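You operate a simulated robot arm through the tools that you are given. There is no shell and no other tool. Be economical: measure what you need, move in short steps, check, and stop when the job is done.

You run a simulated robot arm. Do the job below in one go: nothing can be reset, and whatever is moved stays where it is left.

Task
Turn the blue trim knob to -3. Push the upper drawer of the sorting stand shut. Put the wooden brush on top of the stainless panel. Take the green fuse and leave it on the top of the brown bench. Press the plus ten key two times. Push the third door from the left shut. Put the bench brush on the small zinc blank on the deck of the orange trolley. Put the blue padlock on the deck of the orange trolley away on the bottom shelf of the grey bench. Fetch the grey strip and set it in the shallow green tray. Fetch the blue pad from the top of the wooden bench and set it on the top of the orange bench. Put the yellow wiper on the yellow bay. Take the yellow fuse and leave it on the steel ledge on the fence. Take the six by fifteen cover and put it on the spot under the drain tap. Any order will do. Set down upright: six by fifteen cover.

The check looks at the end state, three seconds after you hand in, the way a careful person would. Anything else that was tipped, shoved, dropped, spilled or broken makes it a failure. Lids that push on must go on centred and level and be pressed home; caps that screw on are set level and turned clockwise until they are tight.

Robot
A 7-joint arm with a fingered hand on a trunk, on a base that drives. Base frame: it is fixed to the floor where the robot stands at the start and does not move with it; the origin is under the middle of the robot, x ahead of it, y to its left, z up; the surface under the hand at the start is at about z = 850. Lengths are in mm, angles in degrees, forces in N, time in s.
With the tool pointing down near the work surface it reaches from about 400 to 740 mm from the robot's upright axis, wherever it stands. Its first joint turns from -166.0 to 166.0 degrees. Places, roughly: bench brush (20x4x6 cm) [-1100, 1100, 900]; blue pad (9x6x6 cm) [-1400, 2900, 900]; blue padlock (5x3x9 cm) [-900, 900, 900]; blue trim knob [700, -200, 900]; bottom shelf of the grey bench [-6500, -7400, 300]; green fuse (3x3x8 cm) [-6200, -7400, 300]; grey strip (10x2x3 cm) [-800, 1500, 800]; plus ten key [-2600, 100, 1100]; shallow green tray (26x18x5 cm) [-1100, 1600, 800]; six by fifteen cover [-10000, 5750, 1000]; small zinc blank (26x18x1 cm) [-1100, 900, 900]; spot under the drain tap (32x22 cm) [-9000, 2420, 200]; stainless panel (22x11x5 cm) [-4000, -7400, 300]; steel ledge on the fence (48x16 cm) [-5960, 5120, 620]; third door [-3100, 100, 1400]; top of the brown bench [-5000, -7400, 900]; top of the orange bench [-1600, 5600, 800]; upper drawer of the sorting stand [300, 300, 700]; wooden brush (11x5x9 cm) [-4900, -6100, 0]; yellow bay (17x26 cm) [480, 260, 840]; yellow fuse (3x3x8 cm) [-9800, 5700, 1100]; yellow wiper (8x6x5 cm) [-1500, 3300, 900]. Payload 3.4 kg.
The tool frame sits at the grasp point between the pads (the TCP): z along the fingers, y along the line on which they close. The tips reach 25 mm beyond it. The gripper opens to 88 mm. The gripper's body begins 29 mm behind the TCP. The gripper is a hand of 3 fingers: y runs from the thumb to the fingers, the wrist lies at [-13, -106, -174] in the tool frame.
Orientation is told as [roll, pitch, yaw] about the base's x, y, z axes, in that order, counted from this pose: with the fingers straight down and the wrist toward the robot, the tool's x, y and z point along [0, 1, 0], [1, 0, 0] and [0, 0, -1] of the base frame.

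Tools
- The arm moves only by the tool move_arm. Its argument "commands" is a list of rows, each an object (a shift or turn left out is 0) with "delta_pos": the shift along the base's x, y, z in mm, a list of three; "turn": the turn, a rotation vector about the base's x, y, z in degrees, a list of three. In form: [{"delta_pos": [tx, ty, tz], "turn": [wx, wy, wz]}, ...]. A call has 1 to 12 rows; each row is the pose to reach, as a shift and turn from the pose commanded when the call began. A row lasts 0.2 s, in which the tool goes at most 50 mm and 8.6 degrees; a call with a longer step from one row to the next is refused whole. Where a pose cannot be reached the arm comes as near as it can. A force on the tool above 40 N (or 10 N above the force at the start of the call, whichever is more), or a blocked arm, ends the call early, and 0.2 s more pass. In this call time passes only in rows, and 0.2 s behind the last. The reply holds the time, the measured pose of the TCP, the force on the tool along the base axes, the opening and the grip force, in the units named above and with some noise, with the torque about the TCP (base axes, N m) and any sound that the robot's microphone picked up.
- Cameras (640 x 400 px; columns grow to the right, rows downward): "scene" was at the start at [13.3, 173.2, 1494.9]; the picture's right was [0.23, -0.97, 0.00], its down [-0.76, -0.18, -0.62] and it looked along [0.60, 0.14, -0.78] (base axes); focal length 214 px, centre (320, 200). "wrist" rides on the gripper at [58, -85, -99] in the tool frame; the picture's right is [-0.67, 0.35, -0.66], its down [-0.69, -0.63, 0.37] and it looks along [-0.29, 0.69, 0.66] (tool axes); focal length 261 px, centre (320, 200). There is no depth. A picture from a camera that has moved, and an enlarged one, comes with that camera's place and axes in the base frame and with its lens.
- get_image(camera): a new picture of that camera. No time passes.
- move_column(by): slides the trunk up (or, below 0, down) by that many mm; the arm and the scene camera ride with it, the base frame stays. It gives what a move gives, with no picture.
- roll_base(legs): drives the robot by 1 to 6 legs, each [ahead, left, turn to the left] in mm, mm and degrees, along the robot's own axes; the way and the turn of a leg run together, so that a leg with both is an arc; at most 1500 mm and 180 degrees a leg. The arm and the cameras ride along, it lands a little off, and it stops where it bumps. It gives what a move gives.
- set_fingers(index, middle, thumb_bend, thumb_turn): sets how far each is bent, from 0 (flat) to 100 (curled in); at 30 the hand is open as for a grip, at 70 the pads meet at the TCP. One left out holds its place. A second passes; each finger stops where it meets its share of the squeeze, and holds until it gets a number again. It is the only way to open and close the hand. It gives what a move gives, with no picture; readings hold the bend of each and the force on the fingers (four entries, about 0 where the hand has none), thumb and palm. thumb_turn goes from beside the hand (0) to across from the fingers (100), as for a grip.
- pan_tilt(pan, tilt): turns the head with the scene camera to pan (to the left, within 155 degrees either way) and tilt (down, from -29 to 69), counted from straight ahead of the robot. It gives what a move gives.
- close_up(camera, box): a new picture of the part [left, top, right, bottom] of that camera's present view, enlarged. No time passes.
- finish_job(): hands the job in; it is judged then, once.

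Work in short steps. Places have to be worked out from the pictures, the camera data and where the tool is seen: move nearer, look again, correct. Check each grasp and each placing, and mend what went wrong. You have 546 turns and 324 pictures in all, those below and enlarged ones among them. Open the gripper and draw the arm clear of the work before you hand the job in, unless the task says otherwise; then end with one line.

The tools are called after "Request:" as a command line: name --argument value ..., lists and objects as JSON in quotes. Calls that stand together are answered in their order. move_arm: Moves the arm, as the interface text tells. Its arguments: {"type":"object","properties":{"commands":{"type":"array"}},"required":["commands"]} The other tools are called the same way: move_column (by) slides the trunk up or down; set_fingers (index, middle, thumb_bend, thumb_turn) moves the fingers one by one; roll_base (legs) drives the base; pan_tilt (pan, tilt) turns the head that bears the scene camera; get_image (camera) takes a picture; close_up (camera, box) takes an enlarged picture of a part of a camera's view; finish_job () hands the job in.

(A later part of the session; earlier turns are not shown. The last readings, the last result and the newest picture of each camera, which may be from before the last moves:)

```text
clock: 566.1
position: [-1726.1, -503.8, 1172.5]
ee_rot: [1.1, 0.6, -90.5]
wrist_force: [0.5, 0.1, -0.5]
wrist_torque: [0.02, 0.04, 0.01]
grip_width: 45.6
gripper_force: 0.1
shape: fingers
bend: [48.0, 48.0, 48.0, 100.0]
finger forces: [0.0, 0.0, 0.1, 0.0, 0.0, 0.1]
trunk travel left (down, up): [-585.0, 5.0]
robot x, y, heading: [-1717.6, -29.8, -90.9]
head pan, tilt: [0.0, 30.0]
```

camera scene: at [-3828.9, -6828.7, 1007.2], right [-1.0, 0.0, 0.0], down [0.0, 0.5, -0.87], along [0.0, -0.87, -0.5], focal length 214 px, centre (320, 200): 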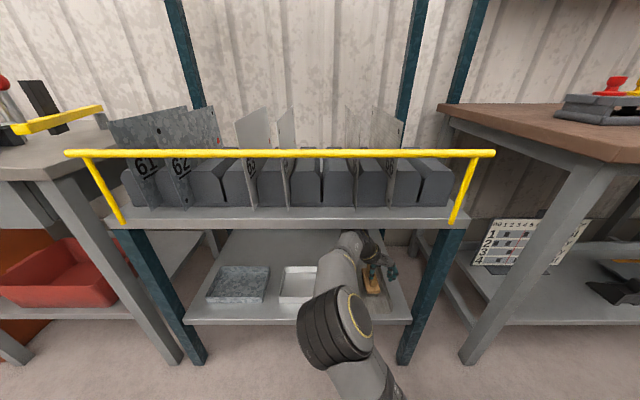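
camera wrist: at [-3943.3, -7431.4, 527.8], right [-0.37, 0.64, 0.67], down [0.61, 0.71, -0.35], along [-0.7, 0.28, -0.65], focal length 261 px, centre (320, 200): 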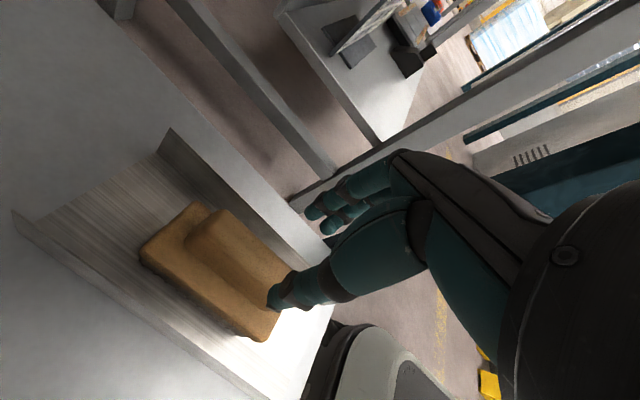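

Request:
roll_base --legs '[[-500, -140, 0], [-700, -100, 0.9], [-400, -250, 0], [-1450, 0, 0], [-1450, 0, 0]]'

Request:
pan_tilt --pan -110 --tilt 10

Request:
get_image --camera "scene"

```text
clock: 588.2
position: [-2125.5, 3917.0, 1173.0]
ee_rot: [1.0, 0.5, -93.4]
wrist_force: [0.9, -0.3, -1.0]
wrist_torque: [0.02, 0.01, 0.01]
grip_width: 45.5
gripper_force: 0.1
shape: fingers
bend: [48.0, 48.0, 48.0, 100.0]
finger forces: [0.0, 0.0, 0.0, 0.0, 0.0, 0.1]
trunk travel left (down, up): [-585.0, 5.0]
robot x, y, heading: [-2095.3, 4391.8, -93.8]
head pan, tilt: [0.0, 30.0]
```

```text
clock: 590.1
position: [-2126.0, 3917.2, 1171.3]
ee_rot: [1.1, 0.6, -93.5]
wrist_force: [-0.8, -0.2, 0.4]
wrist_torque: [0.0, 0.0, -0.05]
grip_width: 45.4
gripper_force: 0.0
shape: fingers
bend: [48.0, 48.0, 48.0, 100.0]
finger forces: [0.0, 0.0, 0.0, 0.0, 0.0, 0.0]
trunk travel left (down, up): [-585.0, 5.0]
robot x, y, heading: [-2093.1, 4393.2, -93.6]
head pan, tilt: [-110.0, 10.0]
```

```text
131 pictures are left
camera scene: at [-2018.9, 4477.6, 1619.0], right [0.4, 0.92, 0.0], down [0.16, -0.07, -0.98], along [-0.9, 0.39, -0.17], focal length 214 px, centre (320, 200)
```

scene: 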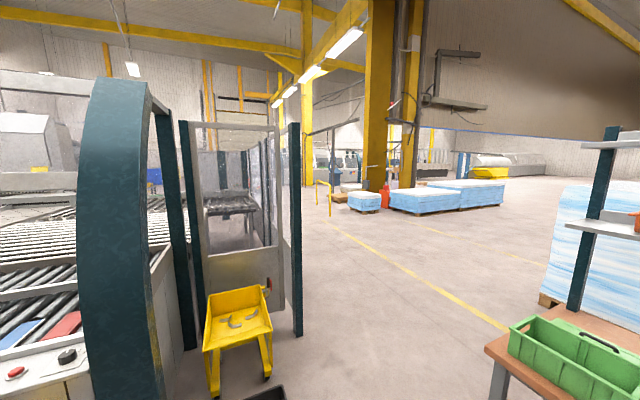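

West is open north of the machine's fence. I move out past the orange bench and turn west.

Request:
roll_base --legs '[[-700, -820, 0], [-900, -450, 0], [0, 0, -86.4]]'

Request:
pan_tilt --pan 10 --tilt 15

Request:
get_image --camera "scene"

```text
clock: 594.3
position: [-2600.8, 4486.7, 1171.4]
ee_rot: [0.9, 0.6, -84.4]
wrist_force: [-0.5, 0.7, 0.5]
wrist_torque: [0.0, 0.01, -0.01]
grip_width: 45.5
gripper_force: 0.1
shape: fingers
bend: [48.0, 48.0, 48.0, 100.0]
finger forces: [0.1, 0.0, 0.0, 0.1, 0.0, 0.0]
trunk travel left (down, up): [-585.0, 5.0]
robot x, y, heading: [-2645.7, 4965.7, -84.7]
head pan, tilt: [-110.0, 10.0]
stopped in leg 1: the robot was blocked; the commanded pose is now the measured one
```

```text
clock: 596.3
position: [-2599.6, 4488.4, 1172.6]
ee_rot: [1.1, 0.6, -84.4]
wrist_force: [0.9, -0.3, -1.1]
wrist_torque: [0.02, -0.02, 0.03]
grip_width: 45.6
gripper_force: 0.2
shape: fingers
bend: [48.0, 48.0, 48.0, 100.0]
finger forces: [0.0, 0.0, 0.1, 0.1, 0.1, 0.1]
trunk travel left (down, up): [-585.0, 5.0]
robot x, y, heading: [-2642.4, 4964.1, -84.6]
head pan, tilt: [10.0, 15.0]
```

```text
130 pictures are left
camera scene: at [-2468.1, 4944.0, 1610.9], right [-0.96, -0.26, 0.0], down [-0.07, 0.25, -0.97], along [0.26, -0.93, -0.26], focal length 214 px, centre (320, 200)
```

scene: 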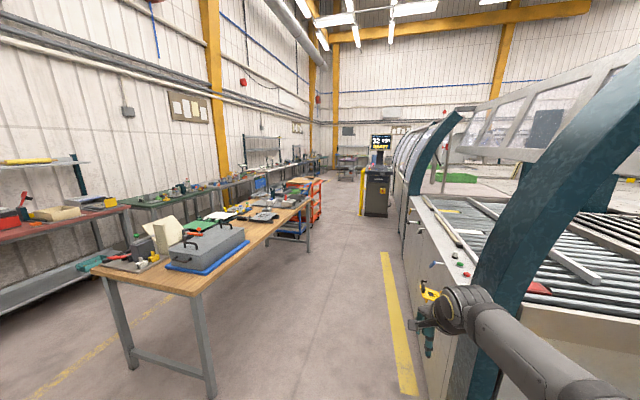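

Blocked; I look to the right side to see by what.

Request:
pan_tilt --pan -75 --tilt 45

Request:
get_image --camera "scene"

Request:
pan_tilt --pan -150 --tilt 45

Request:
get_image --camera "scene"

```text
clock: 597.9
position: [-2600.0, 4488.2, 1172.8]
ee_rot: [1.1, 0.6, -84.4]
wrist_force: [-0.2, -0.7, -0.8]
wrist_torque: [0.0, -0.02, 0.02]
grip_width: 45.5
gripper_force: 0.1
shape: fingers
bend: [48.0, 48.0, 48.0, 100.0]
finger forces: [0.0, 0.0, 0.0, 0.0, 0.0, 0.0]
trunk travel left (down, up): [-585.0, 5.0]
robot x, y, heading: [-2645.4, 4963.8, -84.7]
head pan, tilt: [-75.0, 45.0]
```

```text
129 pictures are left
camera scene: at [-2569.0, 5005.7, 1564.1], right [-0.35, 0.94, 0.0], down [0.66, 0.25, -0.71], along [-0.66, -0.25, -0.71], focal length 214 px, centre (320, 200)
```

scene: 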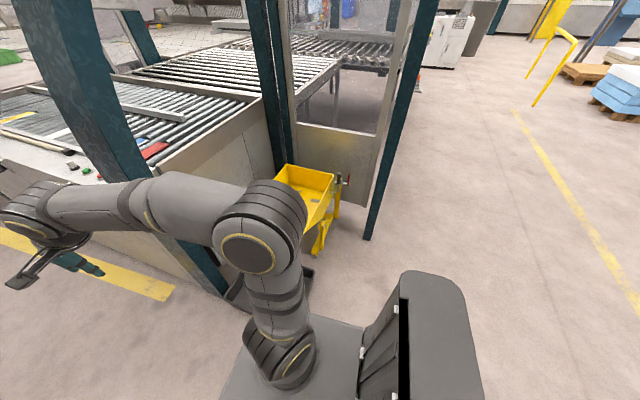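

```text
clock: 599.4
position: [-2599.3, 4487.5, 1171.5]
ee_rot: [0.9, 0.5, -84.4]
wrist_force: [0.6, 0.3, 0.0]
wrist_torque: [-0.04, -0.02, 0.0]
grip_width: 45.2
gripper_force: 0.1
shape: fingers
bend: [48.0, 48.0, 48.0, 100.0]
finger forces: [0.1, 0.0, 0.1, 0.0, 0.0, 0.0]
trunk travel left (down, up): [-585.0, 5.0]
robot x, y, heading: [-2644.5, 4961.2, -84.6]
head pan, tilt: [-150.0, 45.0]
```

```text
128 pictures are left
camera scene: at [-2539.9, 5100.4, 1564.1], right [0.82, 0.58, 0.0], down [0.41, -0.58, -0.71], along [-0.41, 0.58, -0.71], focal length 214 px, centre (320, 200)
```

scene: 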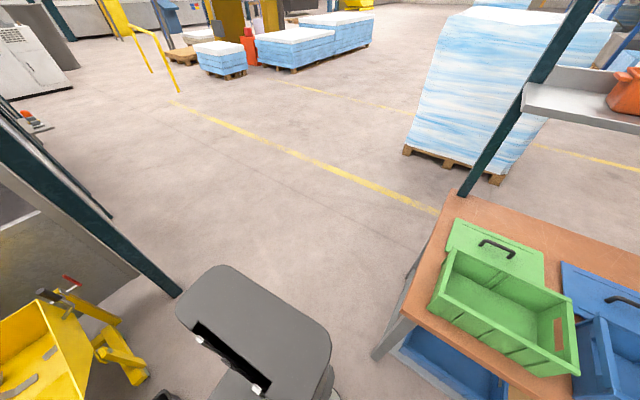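

The right front corner touched a floor fixture by the machine. I back off first, then shift west, then north, and turn.

Request:
roll_base --legs '[[-120, 0, 0], [-150, -350, 0], [-800, 0, 0], [0, 0, -95]]'

Request:
pan_tilt --pan 10 --tilt 15

Request:
get_image --camera "scene"

```text
clock: 610.7
position: [-3563.2, 6035.5, 1173.1]
ee_rot: [1.0, 0.6, 178.1]
wrist_force: [0.6, 0.4, -1.2]
wrist_torque: [-0.02, -0.04, 0.0]
grip_width: 45.5
gripper_force: 0.1
shape: fingers
bend: [48.0, 48.0, 48.0, 100.0]
finger forces: [0.0, 0.0, 0.1, 0.1, 0.0, 0.0]
trunk travel left (down, up): [-585.0, 5.0]
robot x, y, heading: [-3086.2, 6019.6, 177.9]
head pan, tilt: [-150.0, 45.0]
```

```text
clock: 613.1
position: [-3562.8, 6035.2, 1173.4]
ee_rot: [1.0, 0.5, 178.1]
wrist_force: [-0.3, -0.4, 0.0]
wrist_torque: [-0.01, 0.0, 0.01]
grip_width: 45.9
gripper_force: 0.0
shape: fingers
bend: [48.0, 48.0, 48.0, 100.0]
finger forces: [0.0, 0.1, 0.0, 0.1, 0.0, 0.0]
trunk travel left (down, up): [-585.0, 5.0]
robot x, y, heading: [-3084.6, 6018.7, 177.6]
head pan, tilt: [10.0, 15.0]
```

```text
127 pictures are left
camera scene: at [-3125.6, 5843.0, 1610.9], right [-0.14, 0.99, 0.0], down [0.26, 0.04, -0.97], along [-0.96, -0.13, -0.26], focal length 214 px, centre (320, 200)
```

scene: 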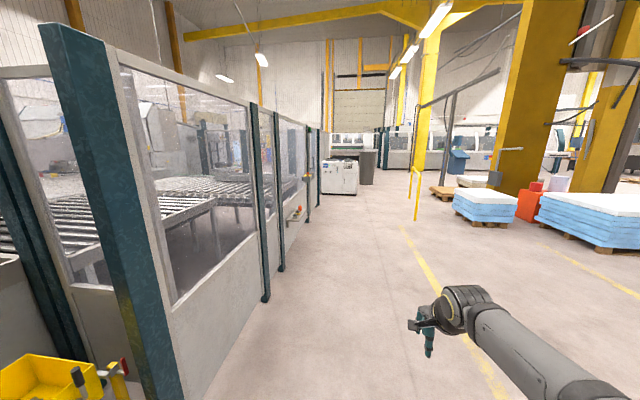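

The aisle is open; the white cabinet ahead (~x −9800) holds the cover and fuse. I drive west.

Request:
roll_base --legs '[[1400, 0, 2.2], [1450, 0, 0], [1450, 0, 0]]'

Request:
get_image --camera "scene"

```text
clock: 633.5
position: [-7806.0, 5936.4, 1173.1]
ee_rot: [1.0, 0.5, -177.6]
wrist_force: [-0.5, -0.2, -0.5]
wrist_torque: [0.01, 0.0, 0.01]
grip_width: 45.4
gripper_force: 0.0
shape: fingers
bend: [48.0, 48.0, 48.0, 100.0]
finger forces: [0.0, 0.0, 0.1, 0.0, 0.1, 0.0]
trunk travel left (down, up): [-585.0, 5.0]
robot x, y, heading: [-7332.5, 5952.8, -177.7]
head pan, tilt: [10.0, 15.0]
```

```text
126 pictures are left
camera scene: at [-7355.0, 5777.4, 1610.9], right [-0.21, 0.98, 0.0], down [0.25, 0.05, -0.97], along [-0.94, -0.2, -0.26], focal length 214 px, centre (320, 200)
```

scene: 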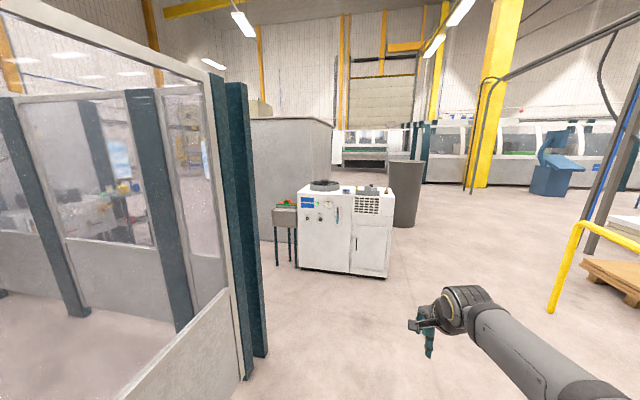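

Request:
close_up --camera "scene" --box '[265, 165, 415, 285]'

```text
3.33 times, centred on (340, 225) of scene
camera zoom: at [-7355.0, 5777.4, 1610.9], right [-0.21, 0.98, 0.0], down [0.25, 0.05, -0.97], along [-0.94, -0.2, -0.26], focal length 715 px, centre (253, 117)
```

zoom: 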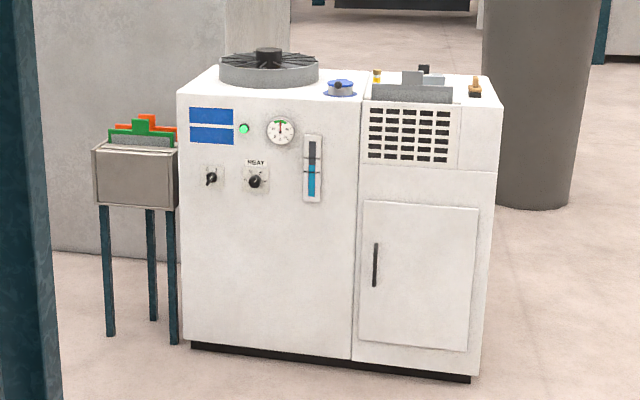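

I drive closer and look at the cabinet top.

Request:
roll_base --legs '[[900, 0, -1], [750, 0, -1]]'

Request:
pan_tilt --pan 10 --tilt 30

Request:
get_image --camera "scene"

```text
clock: 641.7
position: [-9408.3, 5865.3, 1172.2]
ee_rot: [1.0, 0.5, -177.3]
wrist_force: [0.2, -0.1, 1.2]
wrist_torque: [0.01, -0.01, 0.02]
grip_width: 46.0
gripper_force: 0.0
shape: fingers
bend: [48.0, 48.0, 48.0, 100.0]
finger forces: [0.0, 0.1, 0.1, 0.0, 0.0, 0.0]
trunk travel left (down, up): [-585.0, 5.0]
robot x, y, heading: [-8933.0, 5884.9, -177.4]
head pan, tilt: [10.0, 15.0]
```

```text
clock: 642.4
position: [-9408.3, 5867.0, 1172.1]
ee_rot: [1.0, 0.6, -177.3]
wrist_force: [0.5, -0.1, -0.6]
wrist_torque: [-0.03, 0.0, 0.0]
grip_width: 45.6
gripper_force: 0.1
shape: fingers
bend: [48.0, 48.0, 48.0, 100.0]
finger forces: [0.0, 0.0, 0.0, 0.0, 0.0, 0.1]
trunk travel left (down, up): [-585.0, 5.0]
robot x, y, heading: [-8934.1, 5886.7, -177.5]
head pan, tilt: [10.0, 30.0]
```

```text
124 pictures are left
camera scene: at [-8954.1, 5709.8, 1586.8], right [-0.22, 0.98, 0.0], down [0.49, 0.11, -0.87], along [-0.85, -0.19, -0.5], focal length 214 px, centre (320, 200)
```

scene: 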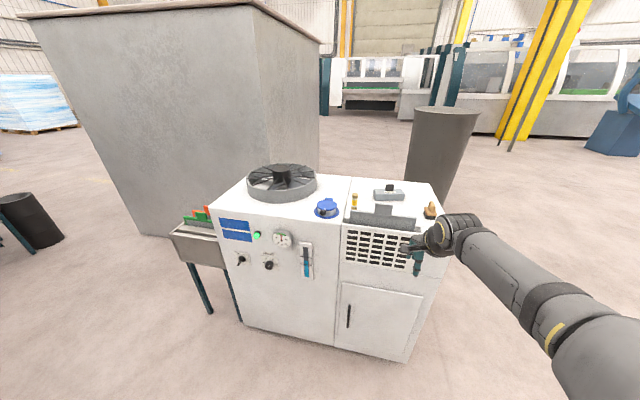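

Request:
close_up --camera "scene" --box '[300, 170, 450, 270]'

Request:
get_image --camera "wrist"

```text
4.00 times, centred on (375, 220) of scene
camera zoom: at [-8954.1, 5709.8, 1586.8], right [-0.22, 0.98, 0.0], down [0.49, 0.11, -0.87], along [-0.85, -0.19, -0.5], focal length 858 px, centre (100, 120)
```

zoom: 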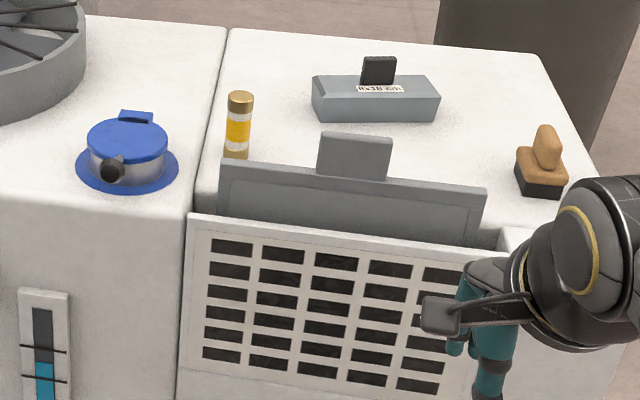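

```text
122 pictures are left
camera wrist: at [-9322.1, 5813.2, 1273.7], right [-0.39, 0.66, 0.64], down [0.6, 0.71, -0.37], along [-0.7, 0.24, -0.67], focal length 261 px, centre (320, 200)
```

wrist: 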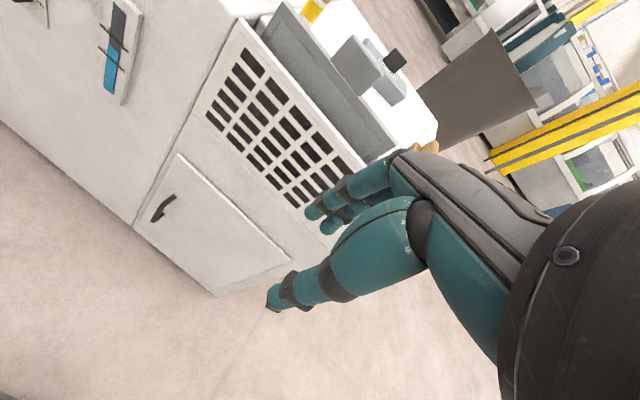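

The "6x15 cm" block with a black tab is the cover, at about (−10063, 5857, ~1030); the yellow fuse stands near (−9909, 5676). I drive closer.

Request:
roll_base --legs '[[490, 0, -2.5]]'

Request:
get_image --camera "wrist"

Request:
pan_tilt --pan 10 --tilt 45

Request:
get_image --camera "scene"

```text
clock: 645.4
position: [-9905.6, 5871.3, 1172.6]
ee_rot: [1.0, 0.5, -179.6]
wrist_force: [-0.1, -0.1, 0.8]
wrist_torque: [0.03, -0.02, 0.01]
grip_width: 45.6
gripper_force: 0.1
shape: fingers
bend: [48.0, 48.0, 48.0, 100.0]
finger forces: [0.1, 0.0, 0.0, 0.1, 0.0, 0.0]
trunk travel left (down, up): [-585.0, 5.0]
robot x, y, heading: [-9428.9, 5873.1, -179.9]
head pan, tilt: [10.0, 30.0]
stopped in leg 1: the robot was blocked; the commanded pose is now the measured one
```

```text
121 pictures are left
camera wrist: at [-9821.9, 5815.3, 1274.0], right [-0.36, 0.68, 0.64], down [0.63, 0.68, -0.37], along [-0.69, 0.27, -0.67], focal length 261 px, centre (320, 200)
```

wrist: 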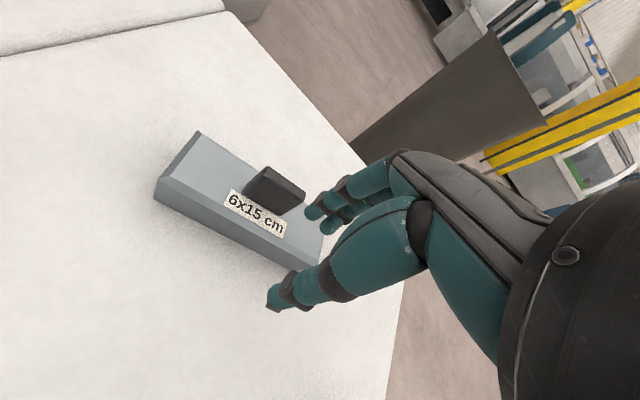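

```text
clock: 646.2
position: [-9906.0, 5871.4, 1172.6]
ee_rot: [1.0, 0.6, -179.5]
wrist_force: [-0.1, -0.7, 0.4]
wrist_torque: [0.0, -0.02, 0.03]
grip_width: 45.7
gripper_force: 0.1
shape: fingers
bend: [48.0, 48.0, 48.0, 100.0]
finger forces: [0.0, 0.0, 0.1, 0.0, 0.1, 0.1]
trunk travel left (down, up): [-585.0, 5.0]
robot x, y, heading: [-9431.7, 5873.8, -180.0]
head pan, tilt: [10.0, 45.0]
```

```text
120 pictures are left
camera scene: at [-9449.8, 5698.9, 1564.1], right [-0.18, 0.98, 0.0], down [0.7, 0.12, -0.71], along [-0.7, -0.13, -0.71], focal length 214 px, centre (320, 200)
```

scene: 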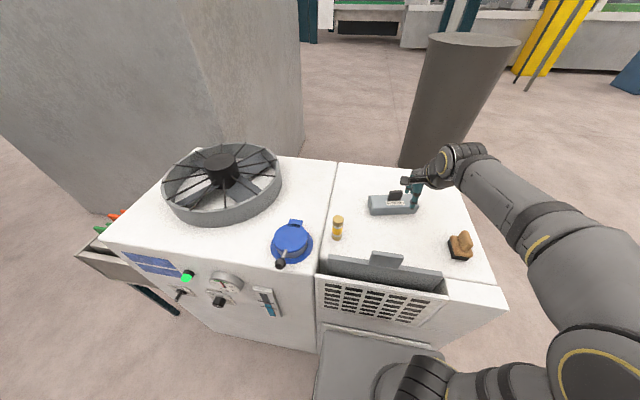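

Triangulated: tab at ≈(−9980, 5846), top z≈1089. The base touched the cabinet, so I back 20 mm, then bring the hand above the tab turned 9°.

Request:
roll_base --legs '[[-25, 0, 0]]'

Request:
move_arm --commands '[{"delta_pos": [-35, -8, 0], "turn": [0, 0, 3]}, {"delta_pos": [-70, -17, 0], "turn": [0, 0, 6]}, {"delta_pos": [-99, -25, 0], "turn": [0, 0, 9]}, {"delta_pos": [-99, -25, -30], "turn": [0, 0, 9]}]'

Request:
get_image --camera "wrist"

Request:
get_image --camera "scene"

```text
clock: 647.0
position: [-9880.0, 5871.0, 1172.7]
ee_rot: [1.1, 0.5, -179.6]
wrist_force: [-0.1, -0.4, 0.0]
wrist_torque: [-0.03, 0.04, 0.0]
grip_width: 46.0
gripper_force: 0.0
shape: fingers
bend: [48.0, 48.0, 48.0, 100.0]
finger forces: [0.0, 0.0, 0.0, 0.0, 0.0, 0.1]
trunk travel left (down, up): [-585.0, 5.0]
robot x, y, heading: [-9404.5, 5874.2, -180.0]
head pan, tilt: [10.0, 45.0]
```

```text
clock: 648.0
position: [-9980.7, 5845.8, 1139.5]
ee_rot: [1.0, 0.6, -170.6]
wrist_force: [-0.7, -0.8, 0.7]
wrist_torque: [0.02, -0.02, 0.01]
grip_width: 46.5
gripper_force: 0.1
shape: fingers
bend: [48.0, 48.0, 47.0, 100.0]
finger forces: [0.1, 0.0, 0.0, 0.0, 0.6, 0.0]
trunk travel left (down, up): [-585.0, 5.0]
robot x, y, heading: [-9404.4, 5871.3, -179.7]
head pan, tilt: [10.0, 45.0]
```

```text
119 pictures are left
camera wrist: at [-9889.1, 5804.4, 1241.0], right [-0.46, 0.61, 0.64], down [0.51, 0.77, -0.37], along [-0.72, 0.16, -0.67], focal length 261 px, centre (320, 200)
```

wrist: 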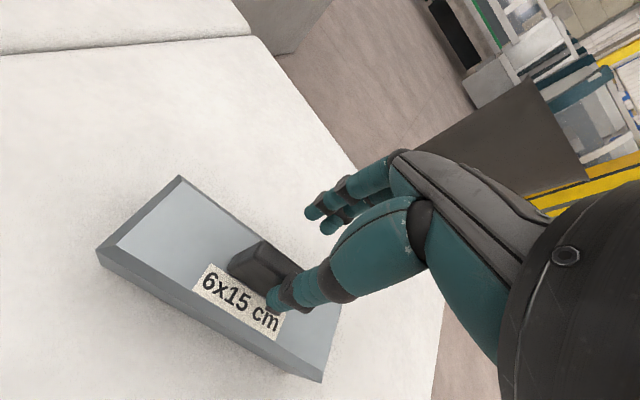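

```text
118 pictures are left
camera scene: at [-9425.1, 5699.2, 1564.1], right [-0.18, 0.98, 0.0], down [0.7, 0.12, -0.71], along [-0.7, -0.12, -0.71], focal length 214 px, centre (320, 200)
```

scene: 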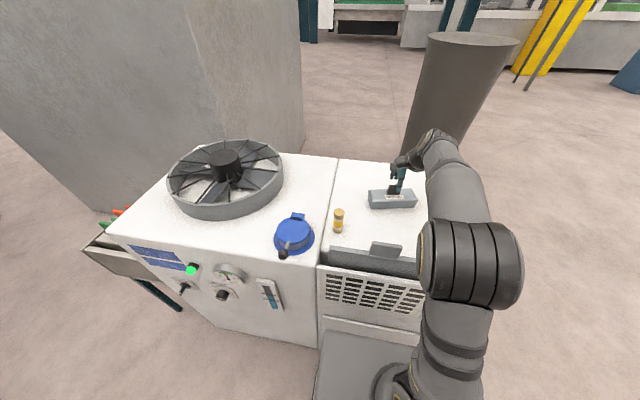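

Request:
close_up --camera "wrist" --box '[180, 180, 380, 340]'

Request:
close_up --camera "scene" --box '[350, 150, 450, 220]'

```text
2.50 times, centred on (280, 260) of wrist
camera zoom: at [-9889.1, 5804.4, 1241.0], right [-0.46, 0.61, 0.64], down [0.51, 0.77, -0.37], along [-0.72, 0.16, -0.67], focal length 652 px, centre (420, 50)
```

zoom: 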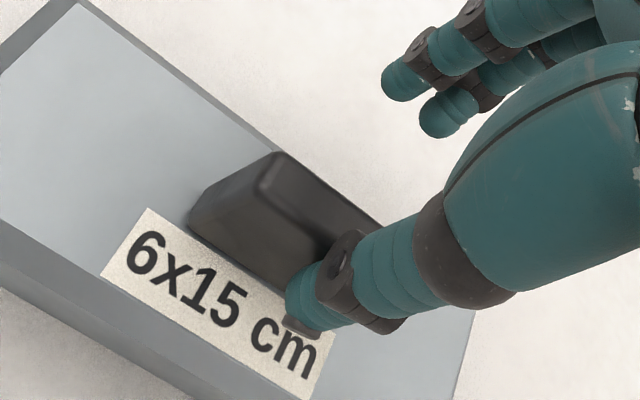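

```text
5.71 times, centred on (400, 185) of scene
camera zoom: at [-9425.1, 5699.2, 1564.1], right [-0.18, 0.98, 0.0], down [0.7, 0.12, -0.71], along [-0.7, -0.12, -0.71], focal length 1226 px, centre (-137, 286)
```

zoom: 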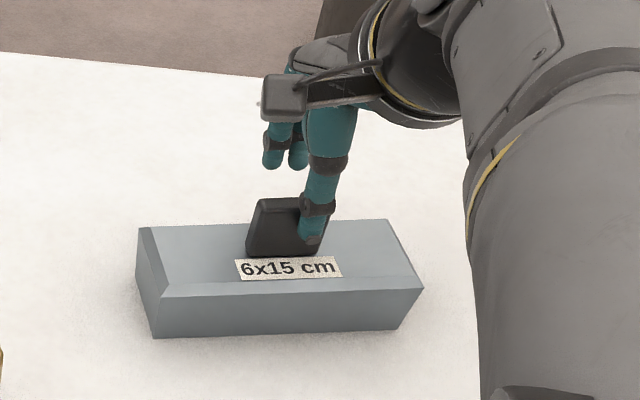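

The thumb just touches the tab's near face; the tab is ~10 mm nearer and ~8 mm to −y. I lift, open and re‑centre.

Request:
move_arm --commands '[{"delta_pos": [0, 0, 20]}, {"delta_pos": [11, -9, 20]}]'

Request:
set_fingers --index 44 --middle 44 --thumb_bend 44

Request:
move_arm --commands '[{"delta_pos": [0, 0, -20]}, {"delta_pos": [0, 0, -36]}]'

Request:
close_up --camera "wrist" --box '[140, 160, 400, 360]'

Request:
close_up --camera "scene" --box '[350, 150, 450, 220]'

```text
clock: 648.6
position: [-9969.3, 5836.7, 1160.7]
ee_rot: [1.0, 0.6, -170.6]
wrist_force: [-0.7, 0.5, 0.5]
wrist_torque: [-0.03, 0.0, -0.01]
grip_width: 46.2
gripper_force: 0.1
shape: fingers
bend: [48.0, 48.0, 48.0, 100.0]
finger forces: [0.0, 0.0, 0.0, 0.0, 0.0, 0.0]
trunk travel left (down, up): [-585.0, 5.0]
robot x, y, heading: [-9405.2, 5874.3, -180.0]
head pan, tilt: [10.0, 45.0]
```

```text
clock: 649.6
position: [-9969.2, 5837.0, 1160.7]
ee_rot: [1.1, 0.6, -170.5]
wrist_force: [-0.6, 1.1, 0.6]
wrist_torque: [0.0, 0.01, -0.01]
grip_width: 54.4
gripper_force: 0.0
shape: fingers
bend: [44.0, 44.0, 44.0, 99.0]
finger forces: [0.0, 0.0, 0.0, 0.0, 0.0, 0.0]
trunk travel left (down, up): [-585.0, 5.0]
robot x, y, heading: [-9403.9, 5874.3, -179.7]
head pan, tilt: [10.0, 45.0]
```

```text
clock: 650.2
position: [-9971.8, 5835.4, 1125.4]
ee_rot: [1.0, 0.5, -170.4]
wrist_force: [0.3, -0.3, 0.7]
wrist_torque: [0.0, 0.03, -0.02]
grip_width: 54.2
gripper_force: 0.0
shape: fingers
bend: [44.0, 44.0, 44.0, 99.0]
finger forces: [0.1, 0.1, 0.0, 0.0, 0.1, 0.1]
trunk travel left (down, up): [-585.0, 5.0]
robot x, y, heading: [-9406.9, 5873.8, -179.8]
head pan, tilt: [10.0, 45.0]
```

```text
2.00 times, centred on (270, 260) of wrist
camera zoom: at [-9879.4, 5793.4, 1227.0], right [-0.46, 0.61, 0.64], down [0.51, 0.77, -0.37], along [-0.72, 0.16, -0.67], focal length 521 px, centre (420, 80)
```

zoom: 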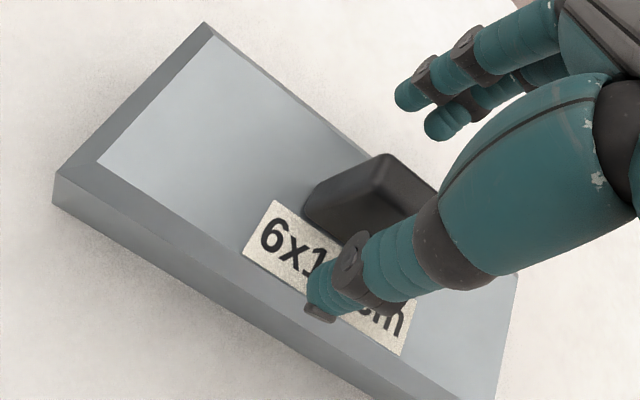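

```text
5.71 times, centred on (400, 185) of scene
camera zoom: at [-9425.3, 5699.0, 1564.1], right [-0.18, 0.98, 0.0], down [0.7, 0.12, -0.71], along [-0.7, -0.12, -0.71], focal length 1226 px, centre (-137, 286)
```

zoom: 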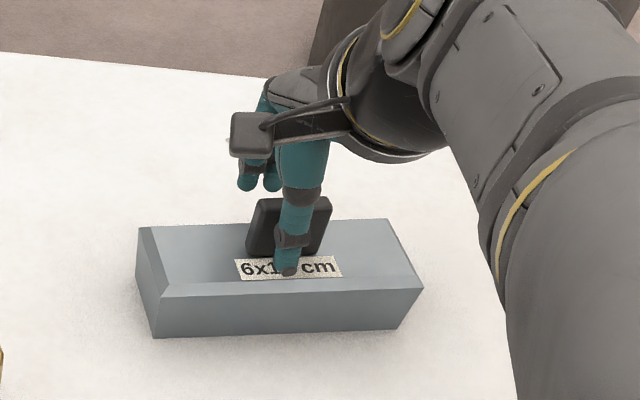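

Centred on the tab now. I descend further with care.

Request:
move_arm --commands '[{"delta_pos": [0, 0, -8]}, {"delta_pos": [0, 0, -16]}, {"delta_pos": [0, 0, -22]}]'

Request:
close_up --camera "wrist" --box '[140, 160, 400, 360]'

```text
clock: 651.0
position: [-9970.2, 5838.6, 1103.6]
ee_rot: [1.0, 0.8, -170.6]
wrist_force: [0.0, -0.4, 0.5]
wrist_torque: [-0.01, -0.04, 0.01]
grip_width: 55.6
gripper_force: 0.4
shape: fingers
bend: [44.0, 44.0, 43.0, 99.0]
finger forces: [0.0, 0.0, 0.0, 0.1, 0.7, 0.1]
trunk travel left (down, up): [-585.0, 5.0]
robot x, y, heading: [-9403.3, 5874.6, -179.6]
head pan, tilt: [10.0, 45.0]
```

```text
2.00 times, centred on (270, 260) of wrist
camera zoom: at [-9878.6, 5796.0, 1205.0], right [-0.46, 0.61, 0.64], down [0.51, 0.77, -0.37], along [-0.72, 0.16, -0.67], focal length 521 px, centre (420, 80)
```

zoom: 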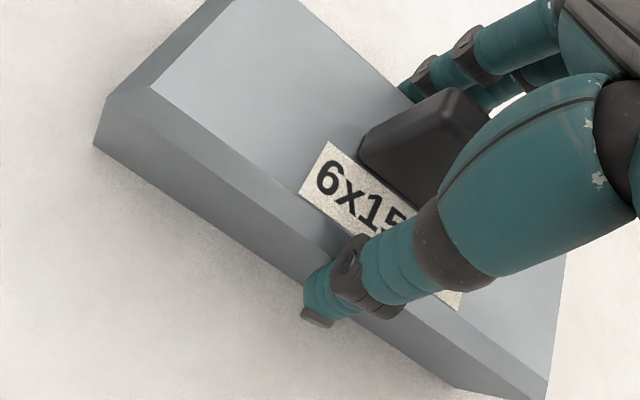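

Request:
move_arm --commands '[{"delta_pos": [0, -2, 5]}]'

Request:
set_fingers --index 66 --middle 66 --thumb_bend 66

Request:
close_up --camera "wrist" --box '[140, 140, 400, 360]'

```text
clock: 651.4
position: [-9968.7, 5837.3, 1107.8]
ee_rot: [1.0, 0.6, -170.5]
wrist_force: [0.8, -0.2, 0.4]
wrist_torque: [0.0, -0.01, 0.03]
grip_width: 55.6
gripper_force: 0.5
shape: fingers
bend: [44.0, 44.0, 43.0, 99.0]
finger forces: [0.0, 0.0, 0.0, 0.1, 0.3, 0.0]
trunk travel left (down, up): [-585.0, 5.0]
robot x, y, heading: [-9408.1, 5872.1, -179.8]
head pan, tilt: [10.0, 45.0]
```

```text
clock: 652.4
position: [-9969.3, 5836.5, 1110.0]
ee_rot: [1.0, 0.4, -170.5]
wrist_force: [-3.3, -1.6, 4.9]
wrist_torque: [0.04, -0.03, -0.03]
grip_width: 48.1
gripper_force: 14.1
shape: fingers
bend: [55.0, 56.0, 44.0, 100.0]
finger forces: [7.4, 8.4, 0.0, 0.0, 12.7, 0.0]
trunk travel left (down, up): [-585.0, 5.0]
robot x, y, heading: [-9409.2, 5874.8, -179.9]
head pan, tilt: [10.0, 45.0]
```

```text
1.82 times, centred on (270, 250) of wrist
camera zoom: at [-9878.6, 5794.0, 1210.8], right [-0.46, 0.61, 0.64], down [0.51, 0.77, -0.37], along [-0.72, 0.16, -0.67], focal length 474 px, centre (411, 109)
```

zoom: 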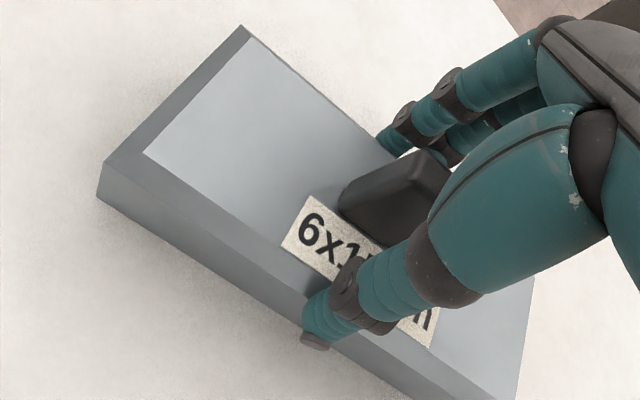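

The thumb is gripping the body's bevel instead of the tab. I reopen, raise 15 mm and close on the tab.

Request:
set_fingers --index 46 --middle 46 --thumb_bend 42

Request:
move_arm --commands '[{"delta_pos": [0, 0, 14]}]'

Request:
set_fingers --index 68 --middle 68 --thumb_bend 66

Request:
close_up --camera "wrist" --box '[140, 140, 400, 360]'

```text
clock: 653.4
position: [-9970.3, 5836.5, 1108.7]
ee_rot: [1.0, 0.6, -170.5]
wrist_force: [0.5, 0.3, 0.3]
wrist_torque: [-0.01, 0.02, -0.01]
grip_width: 55.9
gripper_force: 0.2
shape: fingers
bend: [46.0, 46.0, 41.0, 99.0]
finger forces: [0.0, 0.0, 0.0, 0.0, 0.5, 0.0]
trunk travel left (down, up): [-585.0, 5.0]
robot x, y, heading: [-9407.4, 5874.6, -179.6]
head pan, tilt: [10.0, 45.0]
```

```text
clock: 653.8
position: [-9969.7, 5835.4, 1124.7]
ee_rot: [0.9, 0.6, -170.5]
wrist_force: [0.5, 0.0, 0.4]
wrist_torque: [0.0, 0.05, 0.0]
grip_width: 54.9
gripper_force: 0.0
shape: fingers
bend: [46.0, 46.0, 42.0, 99.0]
finger forces: [0.1, 0.0, 0.1, 0.0, 0.1, 0.0]
trunk travel left (down, up): [-585.0, 5.0]
robot x, y, heading: [-9402.9, 5873.6, -180.0]
head pan, tilt: [10.0, 45.0]
```

```text
clock: 654.8
position: [-9969.4, 5835.4, 1123.4]
ee_rot: [1.0, 0.6, -170.5]
wrist_force: [0.2, -1.1, 0.5]
wrist_torque: [0.02, -0.02, -0.01]
grip_width: 8.1
gripper_force: 1.4
shape: fingers
bend: [67.0, 67.0, 64.0, 100.0]
finger forces: [0.5, 0.8, 0.0, 0.1, 1.3, 0.0]
trunk travel left (down, up): [-585.0, 5.0]
robot x, y, heading: [-9405.9, 5874.9, -179.7]
head pan, tilt: [10.0, 45.0]
```

```text
1.82 times, centred on (270, 250) of wrist
camera zoom: at [-9877.8, 5793.5, 1224.8], right [-0.46, 0.61, 0.64], down [0.51, 0.77, -0.37], along [-0.72, 0.16, -0.67], focal length 474 px, centre (411, 109)
```

zoom: 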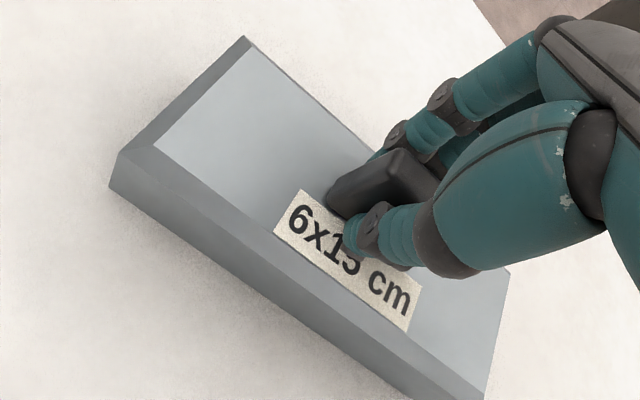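

Tab is between the pads. I relax, go 9 mm deeper, and squeeze firmly.

Request:
set_fingers --index 58 --middle 58 --thumb_bend 56

Request:
move_arm --commands '[{"delta_pos": [0, 0, -9]}]'

Request:
set_fingers --index 78 --middle 78 --thumb_bend 73

Request:
move_arm --commands '[{"delta_pos": [0, 0, 20]}, {"delta_pos": [0, 0, 55]}, {"delta_pos": [0, 0, 90]}]'

Request:
get_image --camera "wrist"

```text
clock: 655.8
position: [-9970.3, 5835.1, 1122.8]
ee_rot: [1.0, 0.5, -170.4]
wrist_force: [1.0, 0.5, 0.2]
wrist_torque: [-0.02, 0.01, 0.02]
grip_width: 26.5
gripper_force: 0.0
shape: fingers
bend: [57.0, 57.0, 56.0, 100.0]
finger forces: [0.0, 0.0, 0.1, 0.1, 0.0, 0.1]
trunk travel left (down, up): [-585.0, 5.0]
robot x, y, heading: [-9404.9, 5874.6, -179.8]
head pan, tilt: [10.0, 45.0]
```

```text
clock: 656.2
position: [-9968.3, 5837.2, 1119.4]
ee_rot: [1.0, -0.1, -170.6]
wrist_force: [-4.1, -0.2, 25.8]
wrist_torque: [0.11, 0.22, 0.02]
grip_width: 26.4
gripper_force: 13.0
shape: fingers
bend: [57.0, 55.0, 57.0, 100.0]
finger forces: [0.4, 16.1, 0.1, 0.1, 9.0, 0.0]
trunk travel left (down, up): [-585.0, 5.0]
robot x, y, heading: [-9403.5, 5872.9, -179.8]
head pan, tilt: [10.0, 45.0]
```

```text
clock: 657.0
position: [-9969.6, 5835.5, 1117.9]
ee_rot: [1.0, -0.2, -170.6]
wrist_force: [-0.1, 0.8, 9.8]
wrist_torque: [-0.03, -0.34, 0.04]
grip_width: 5.9
gripper_force: 18.2
shape: fingers
bend: [72.0, 75.0, 65.0, 100.0]
finger forces: [3.1, 7.2, 0.0, 0.0, 25.3, 0.0]
trunk travel left (down, up): [-585.0, 5.0]
robot x, y, heading: [-9409.5, 5876.6, -179.6]
head pan, tilt: [10.0, 45.0]
stopped: the force on the tool passed its limit at 40 N (the readings are from after the stop); the commanded pose is now the measured one
```

```text
clock: 657.8
position: [-9971.5, 5837.1, 1211.2]
ee_rot: [1.0, 0.1, -170.7]
wrist_force: [-0.3, 0.4, -1.4]
wrist_torque: [0.01, 0.02, 0.03]
grip_width: 5.8
gripper_force: 10.6
shape: fingers
bend: [72.0, 76.0, 64.0, 100.0]
finger forces: [4.0, 6.6, 0.0, 0.0, 10.9, 0.0]
trunk travel left (down, up): [-585.0, 5.0]
robot x, y, heading: [-9409.1, 5871.8, -179.8]
head pan, tilt: [10.0, 45.0]
```

```text
110 pictures are left
camera wrist: at [-9879.3, 5793.5, 1311.5], right [-0.46, 0.61, 0.64], down [0.51, 0.77, -0.38], along [-0.73, 0.16, -0.67], focal length 261 px, centre (320, 200)
```

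wrist: 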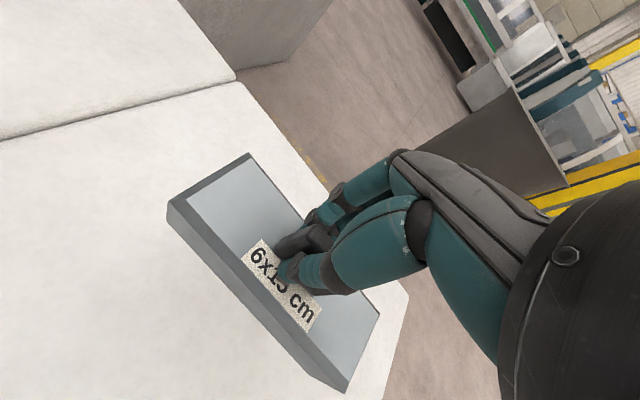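

The cover is held by its tab. I back off and turn south to look for the drain tap.

Request:
roll_base --legs '[[-450, 0, 0], [0, 0, 90]]'

Request:
pan_tilt --pan -5 --tilt 15

Request:
get_image --camera "scene"

```text
clock: 659.8
position: [-9700.9, 5834.7, 1219.1]
ee_rot: [0.8, -1.4, -170.5]
wrist_force: [-0.1, 0.7, -1.5]
wrist_torque: [0.05, -0.03, 0.02]
grip_width: 6.7
gripper_force: 10.4
shape: fingers
bend: [72.0, 77.0, 63.0, 100.0]
finger forces: [2.4, 7.6, 0.0, 0.0, 10.5, 0.0]
trunk travel left (down, up): [-585.0, 5.0]
robot x, y, heading: [-9131.4, 5876.3, -179.5]
head pan, tilt: [10.0, 45.0]
stopped in leg 1: the force on the tool passed its limit at 44 N (the readings are from after the stop); the commanded pose is now the measured one
```

```text
clock: 660.7
position: [-9700.5, 5836.1, 1217.8]
ee_rot: [0.9, -1.3, -170.5]
wrist_force: [-0.6, 0.1, -2.2]
wrist_torque: [0.02, -0.06, 0.02]
grip_width: 6.5
gripper_force: 10.0
shape: fingers
bend: [72.0, 77.0, 63.0, 100.0]
finger forces: [2.6, 7.4, 0.0, 0.0, 10.4, 0.0]
trunk travel left (down, up): [-585.0, 5.0]
robot x, y, heading: [-9132.7, 5871.1, -179.6]
head pan, tilt: [-5.0, 15.0]
```

```text
109 pictures are left
camera scene: at [-9164.2, 5722.6, 1610.8], right [0.08, 1.0, 0.0], down [0.26, -0.02, -0.97], along [-0.96, 0.08, -0.26], focal length 214 px, centre (320, 200)
```

scene: 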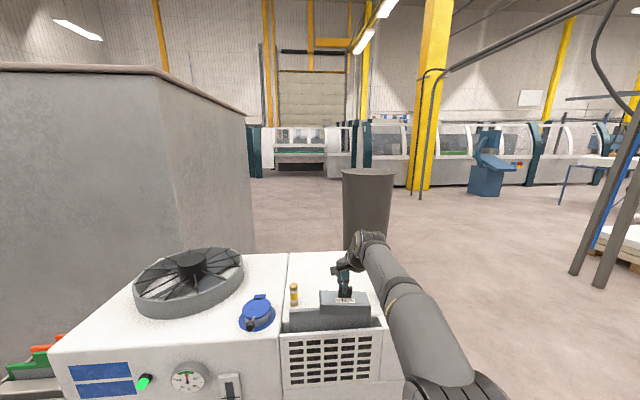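

The cover touched the filter's tab while backing. I look closely before moving.

Request:
close_up --camera "scene" --box '[260, 230, 420, 400]'

Request:
get_image --camera "wrist"

```text
2.35 times, centred on (340, 315) of scene
camera zoom: at [-9164.2, 5722.6, 1610.8], right [0.08, 1.0, 0.0], down [0.26, -0.02, -0.97], along [-0.96, 0.08, -0.26], focal length 505 px, centre (273, -71)
```

zoom: 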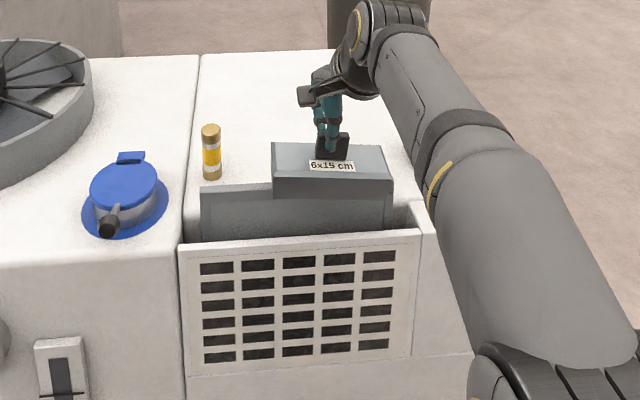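

```text
107 pictures are left
camera wrist: at [-9606.2, 5793.4, 1316.4], right [-0.44, 0.62, 0.65], down [0.5, 0.77, -0.39], along [-0.75, 0.15, -0.65], focal length 261 px, centre (320, 200)
```

wrist: 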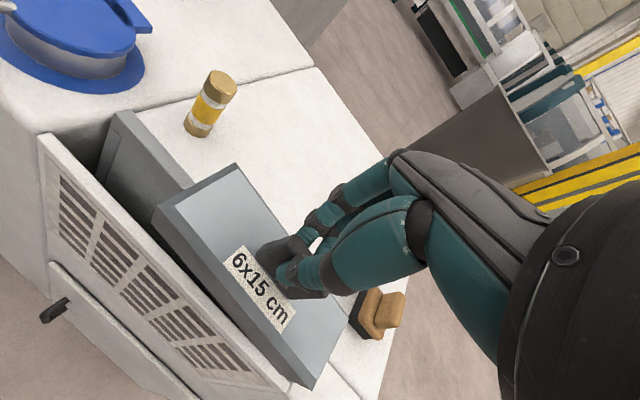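

I lift straight up clear of it and look at the filter.

Request:
move_arm --commands '[{"delta_pos": [-3, 0, 15]}, {"delta_pos": [-3, 0, 45]}, {"delta_pos": [-3, 0, 80]}]'

Request:
close_up --camera "scene" --box '[260, 220, 420, 400]'

Request:
get_image --camera "wrist"

```text
clock: 661.5
position: [-9703.6, 5836.5, 1298.2]
ee_rot: [0.8, -1.4, -170.6]
wrist_force: [0.2, -0.2, -1.5]
wrist_torque: [0.01, 0.01, -0.02]
grip_width: 6.4
gripper_force: 9.9
shape: fingers
bend: [72.0, 77.0, 63.0, 100.0]
finger forces: [3.4, 6.7, 0.0, 0.0, 10.1, 0.0]
trunk travel left (down, up): [-585.0, 5.0]
robot x, y, heading: [-9133.3, 5877.1, -179.8]
head pan, tilt: [-5.0, 15.0]
```

```text
2.22 times, centred on (340, 310) of scene
camera zoom: at [-9164.5, 5722.7, 1610.9], right [0.08, 1.0, 0.0], down [0.26, -0.02, -0.97], along [-0.96, 0.08, -0.26], focal length 477 px, centre (276, -44)
```

zoom: 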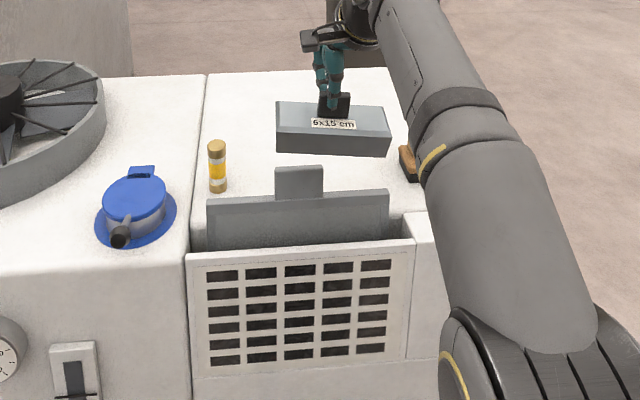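

```text
105 pictures are left
camera wrist: at [-9609.7, 5795.1, 1396.6], right [-0.44, 0.62, 0.65], down [0.5, 0.77, -0.39], along [-0.74, 0.15, -0.65], focal length 261 px, centre (320, 200)
```

wrist: 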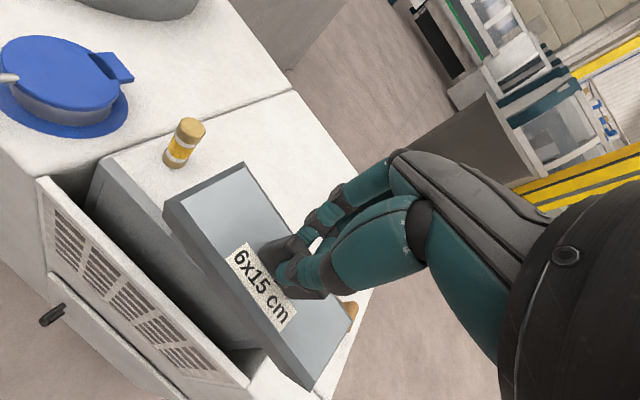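

The filter is still upright in its slot. The cover is well above it now; I back away, then turn south.

Request:
roll_base --legs '[[-250, 0, 0], [0, 0, 90]]'

Request:
pan_tilt --pan -5 --tilt 15

Request:
get_image --camera "scene"

```text
clock: 667.2
position: [-8841.1, 5304.5, 1298.2]
ee_rot: [0.9, -1.3, -80.1]
wrist_force: [0.5, -0.7, -1.7]
wrist_torque: [0.03, -0.01, -0.02]
grip_width: 6.0
gripper_force: 9.9
shape: fingers
bend: [72.0, 77.0, 63.0, 100.0]
finger forces: [3.1, 6.3, 0.1, 0.0, 9.6, 0.0]
trunk travel left (down, up): [-585.0, 5.0]
robot x, y, heading: [-8886.8, 5874.2, -89.2]
head pan, tilt: [-5.0, 15.0]
```

```text
clock: 667.8
position: [-8840.8, 5303.9, 1297.2]
ee_rot: [0.9, -1.4, -80.3]
wrist_force: [-0.8, 0.0, -1.5]
wrist_torque: [-0.01, -0.02, 0.02]
grip_width: 6.1
gripper_force: 9.7
shape: fingers
bend: [72.0, 77.0, 63.0, 100.0]
finger forces: [3.1, 6.2, 0.0, 0.0, 9.6, 0.1]
trunk travel left (down, up): [-585.0, 5.0]
robot x, y, heading: [-8880.4, 5878.5, -89.3]
head pan, tilt: [-5.0, 15.0]
```

```text
104 pictures are left
camera scene: at [-8731.9, 5842.9, 1610.9], right [-1.0, 0.07, 0.0], down [0.02, 0.26, -0.97], along [-0.07, -0.96, -0.26], focal length 214 px, centre (320, 200)
```

scene: 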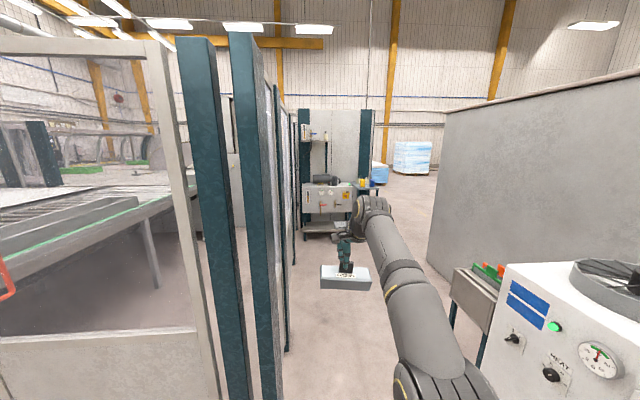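

The drain station is straight ahead down the corridor at about (−9100, 2350). I drive down the middle.

Request:
roll_base --legs '[[1400, -200, -0.7], [850, 0, 0]]'

Request:
pan_tilt --pan 5 --tilt 25

Request:
get_image --camera "scene"

```text
clock: 679.0
position: [-9030.4, 3031.5, 1297.5]
ee_rot: [0.9, -1.3, -80.9]
wrist_force: [-0.6, 0.1, -2.1]
wrist_torque: [0.01, -0.03, -0.02]
grip_width: 6.0
gripper_force: 9.4
shape: fingers
bend: [72.0, 77.0, 63.0, 100.0]
finger forces: [3.2, 6.2, 0.1, 0.0, 9.6, 0.0]
trunk travel left (down, up): [-585.0, 5.0]
robot x, y, heading: [-9067.8, 3599.4, -89.8]
head pan, tilt: [-5.0, 15.0]
```

```text
clock: 679.8
position: [-9031.3, 3031.3, 1298.9]
ee_rot: [0.8, -1.3, -80.9]
wrist_force: [-1.2, -0.4, -1.2]
wrist_torque: [0.03, -0.01, -0.02]
grip_width: 6.1
gripper_force: 9.2
shape: fingers
bend: [72.0, 77.0, 63.0, 100.0]
finger forces: [3.1, 6.2, 0.0, 0.1, 9.6, 0.0]
trunk travel left (down, up): [-585.0, 5.0]
robot x, y, heading: [-9065.6, 3606.1, -90.0]
head pan, tilt: [5.0, 25.0]
```

```text
103 pictures are left
camera scene: at [-8899.6, 3570.5, 1594.7], right [-1.0, -0.09, 0.0], down [-0.04, 0.42, -0.91], along [0.08, -0.9, -0.42], focal length 214 px, centre (320, 200)
```

scene: 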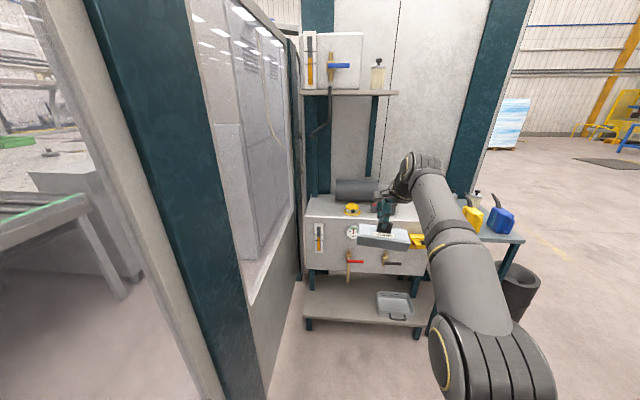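

Request:
close_up --camera "scene" --box '[290, 180, 450, 340]'

```text
2.50 times, centred on (370, 260) of scene
camera zoom: at [-8899.6, 3570.5, 1594.7], right [-1.0, -0.09, 0.0], down [-0.04, 0.42, -0.91], along [0.08, -0.9, -0.42], focal length 536 px, centre (195, 50)
```

zoom: 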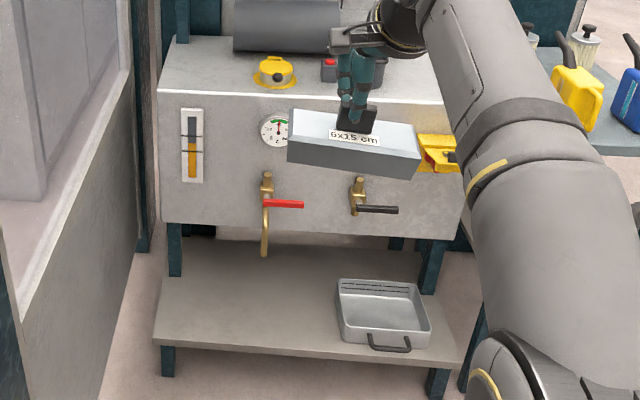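

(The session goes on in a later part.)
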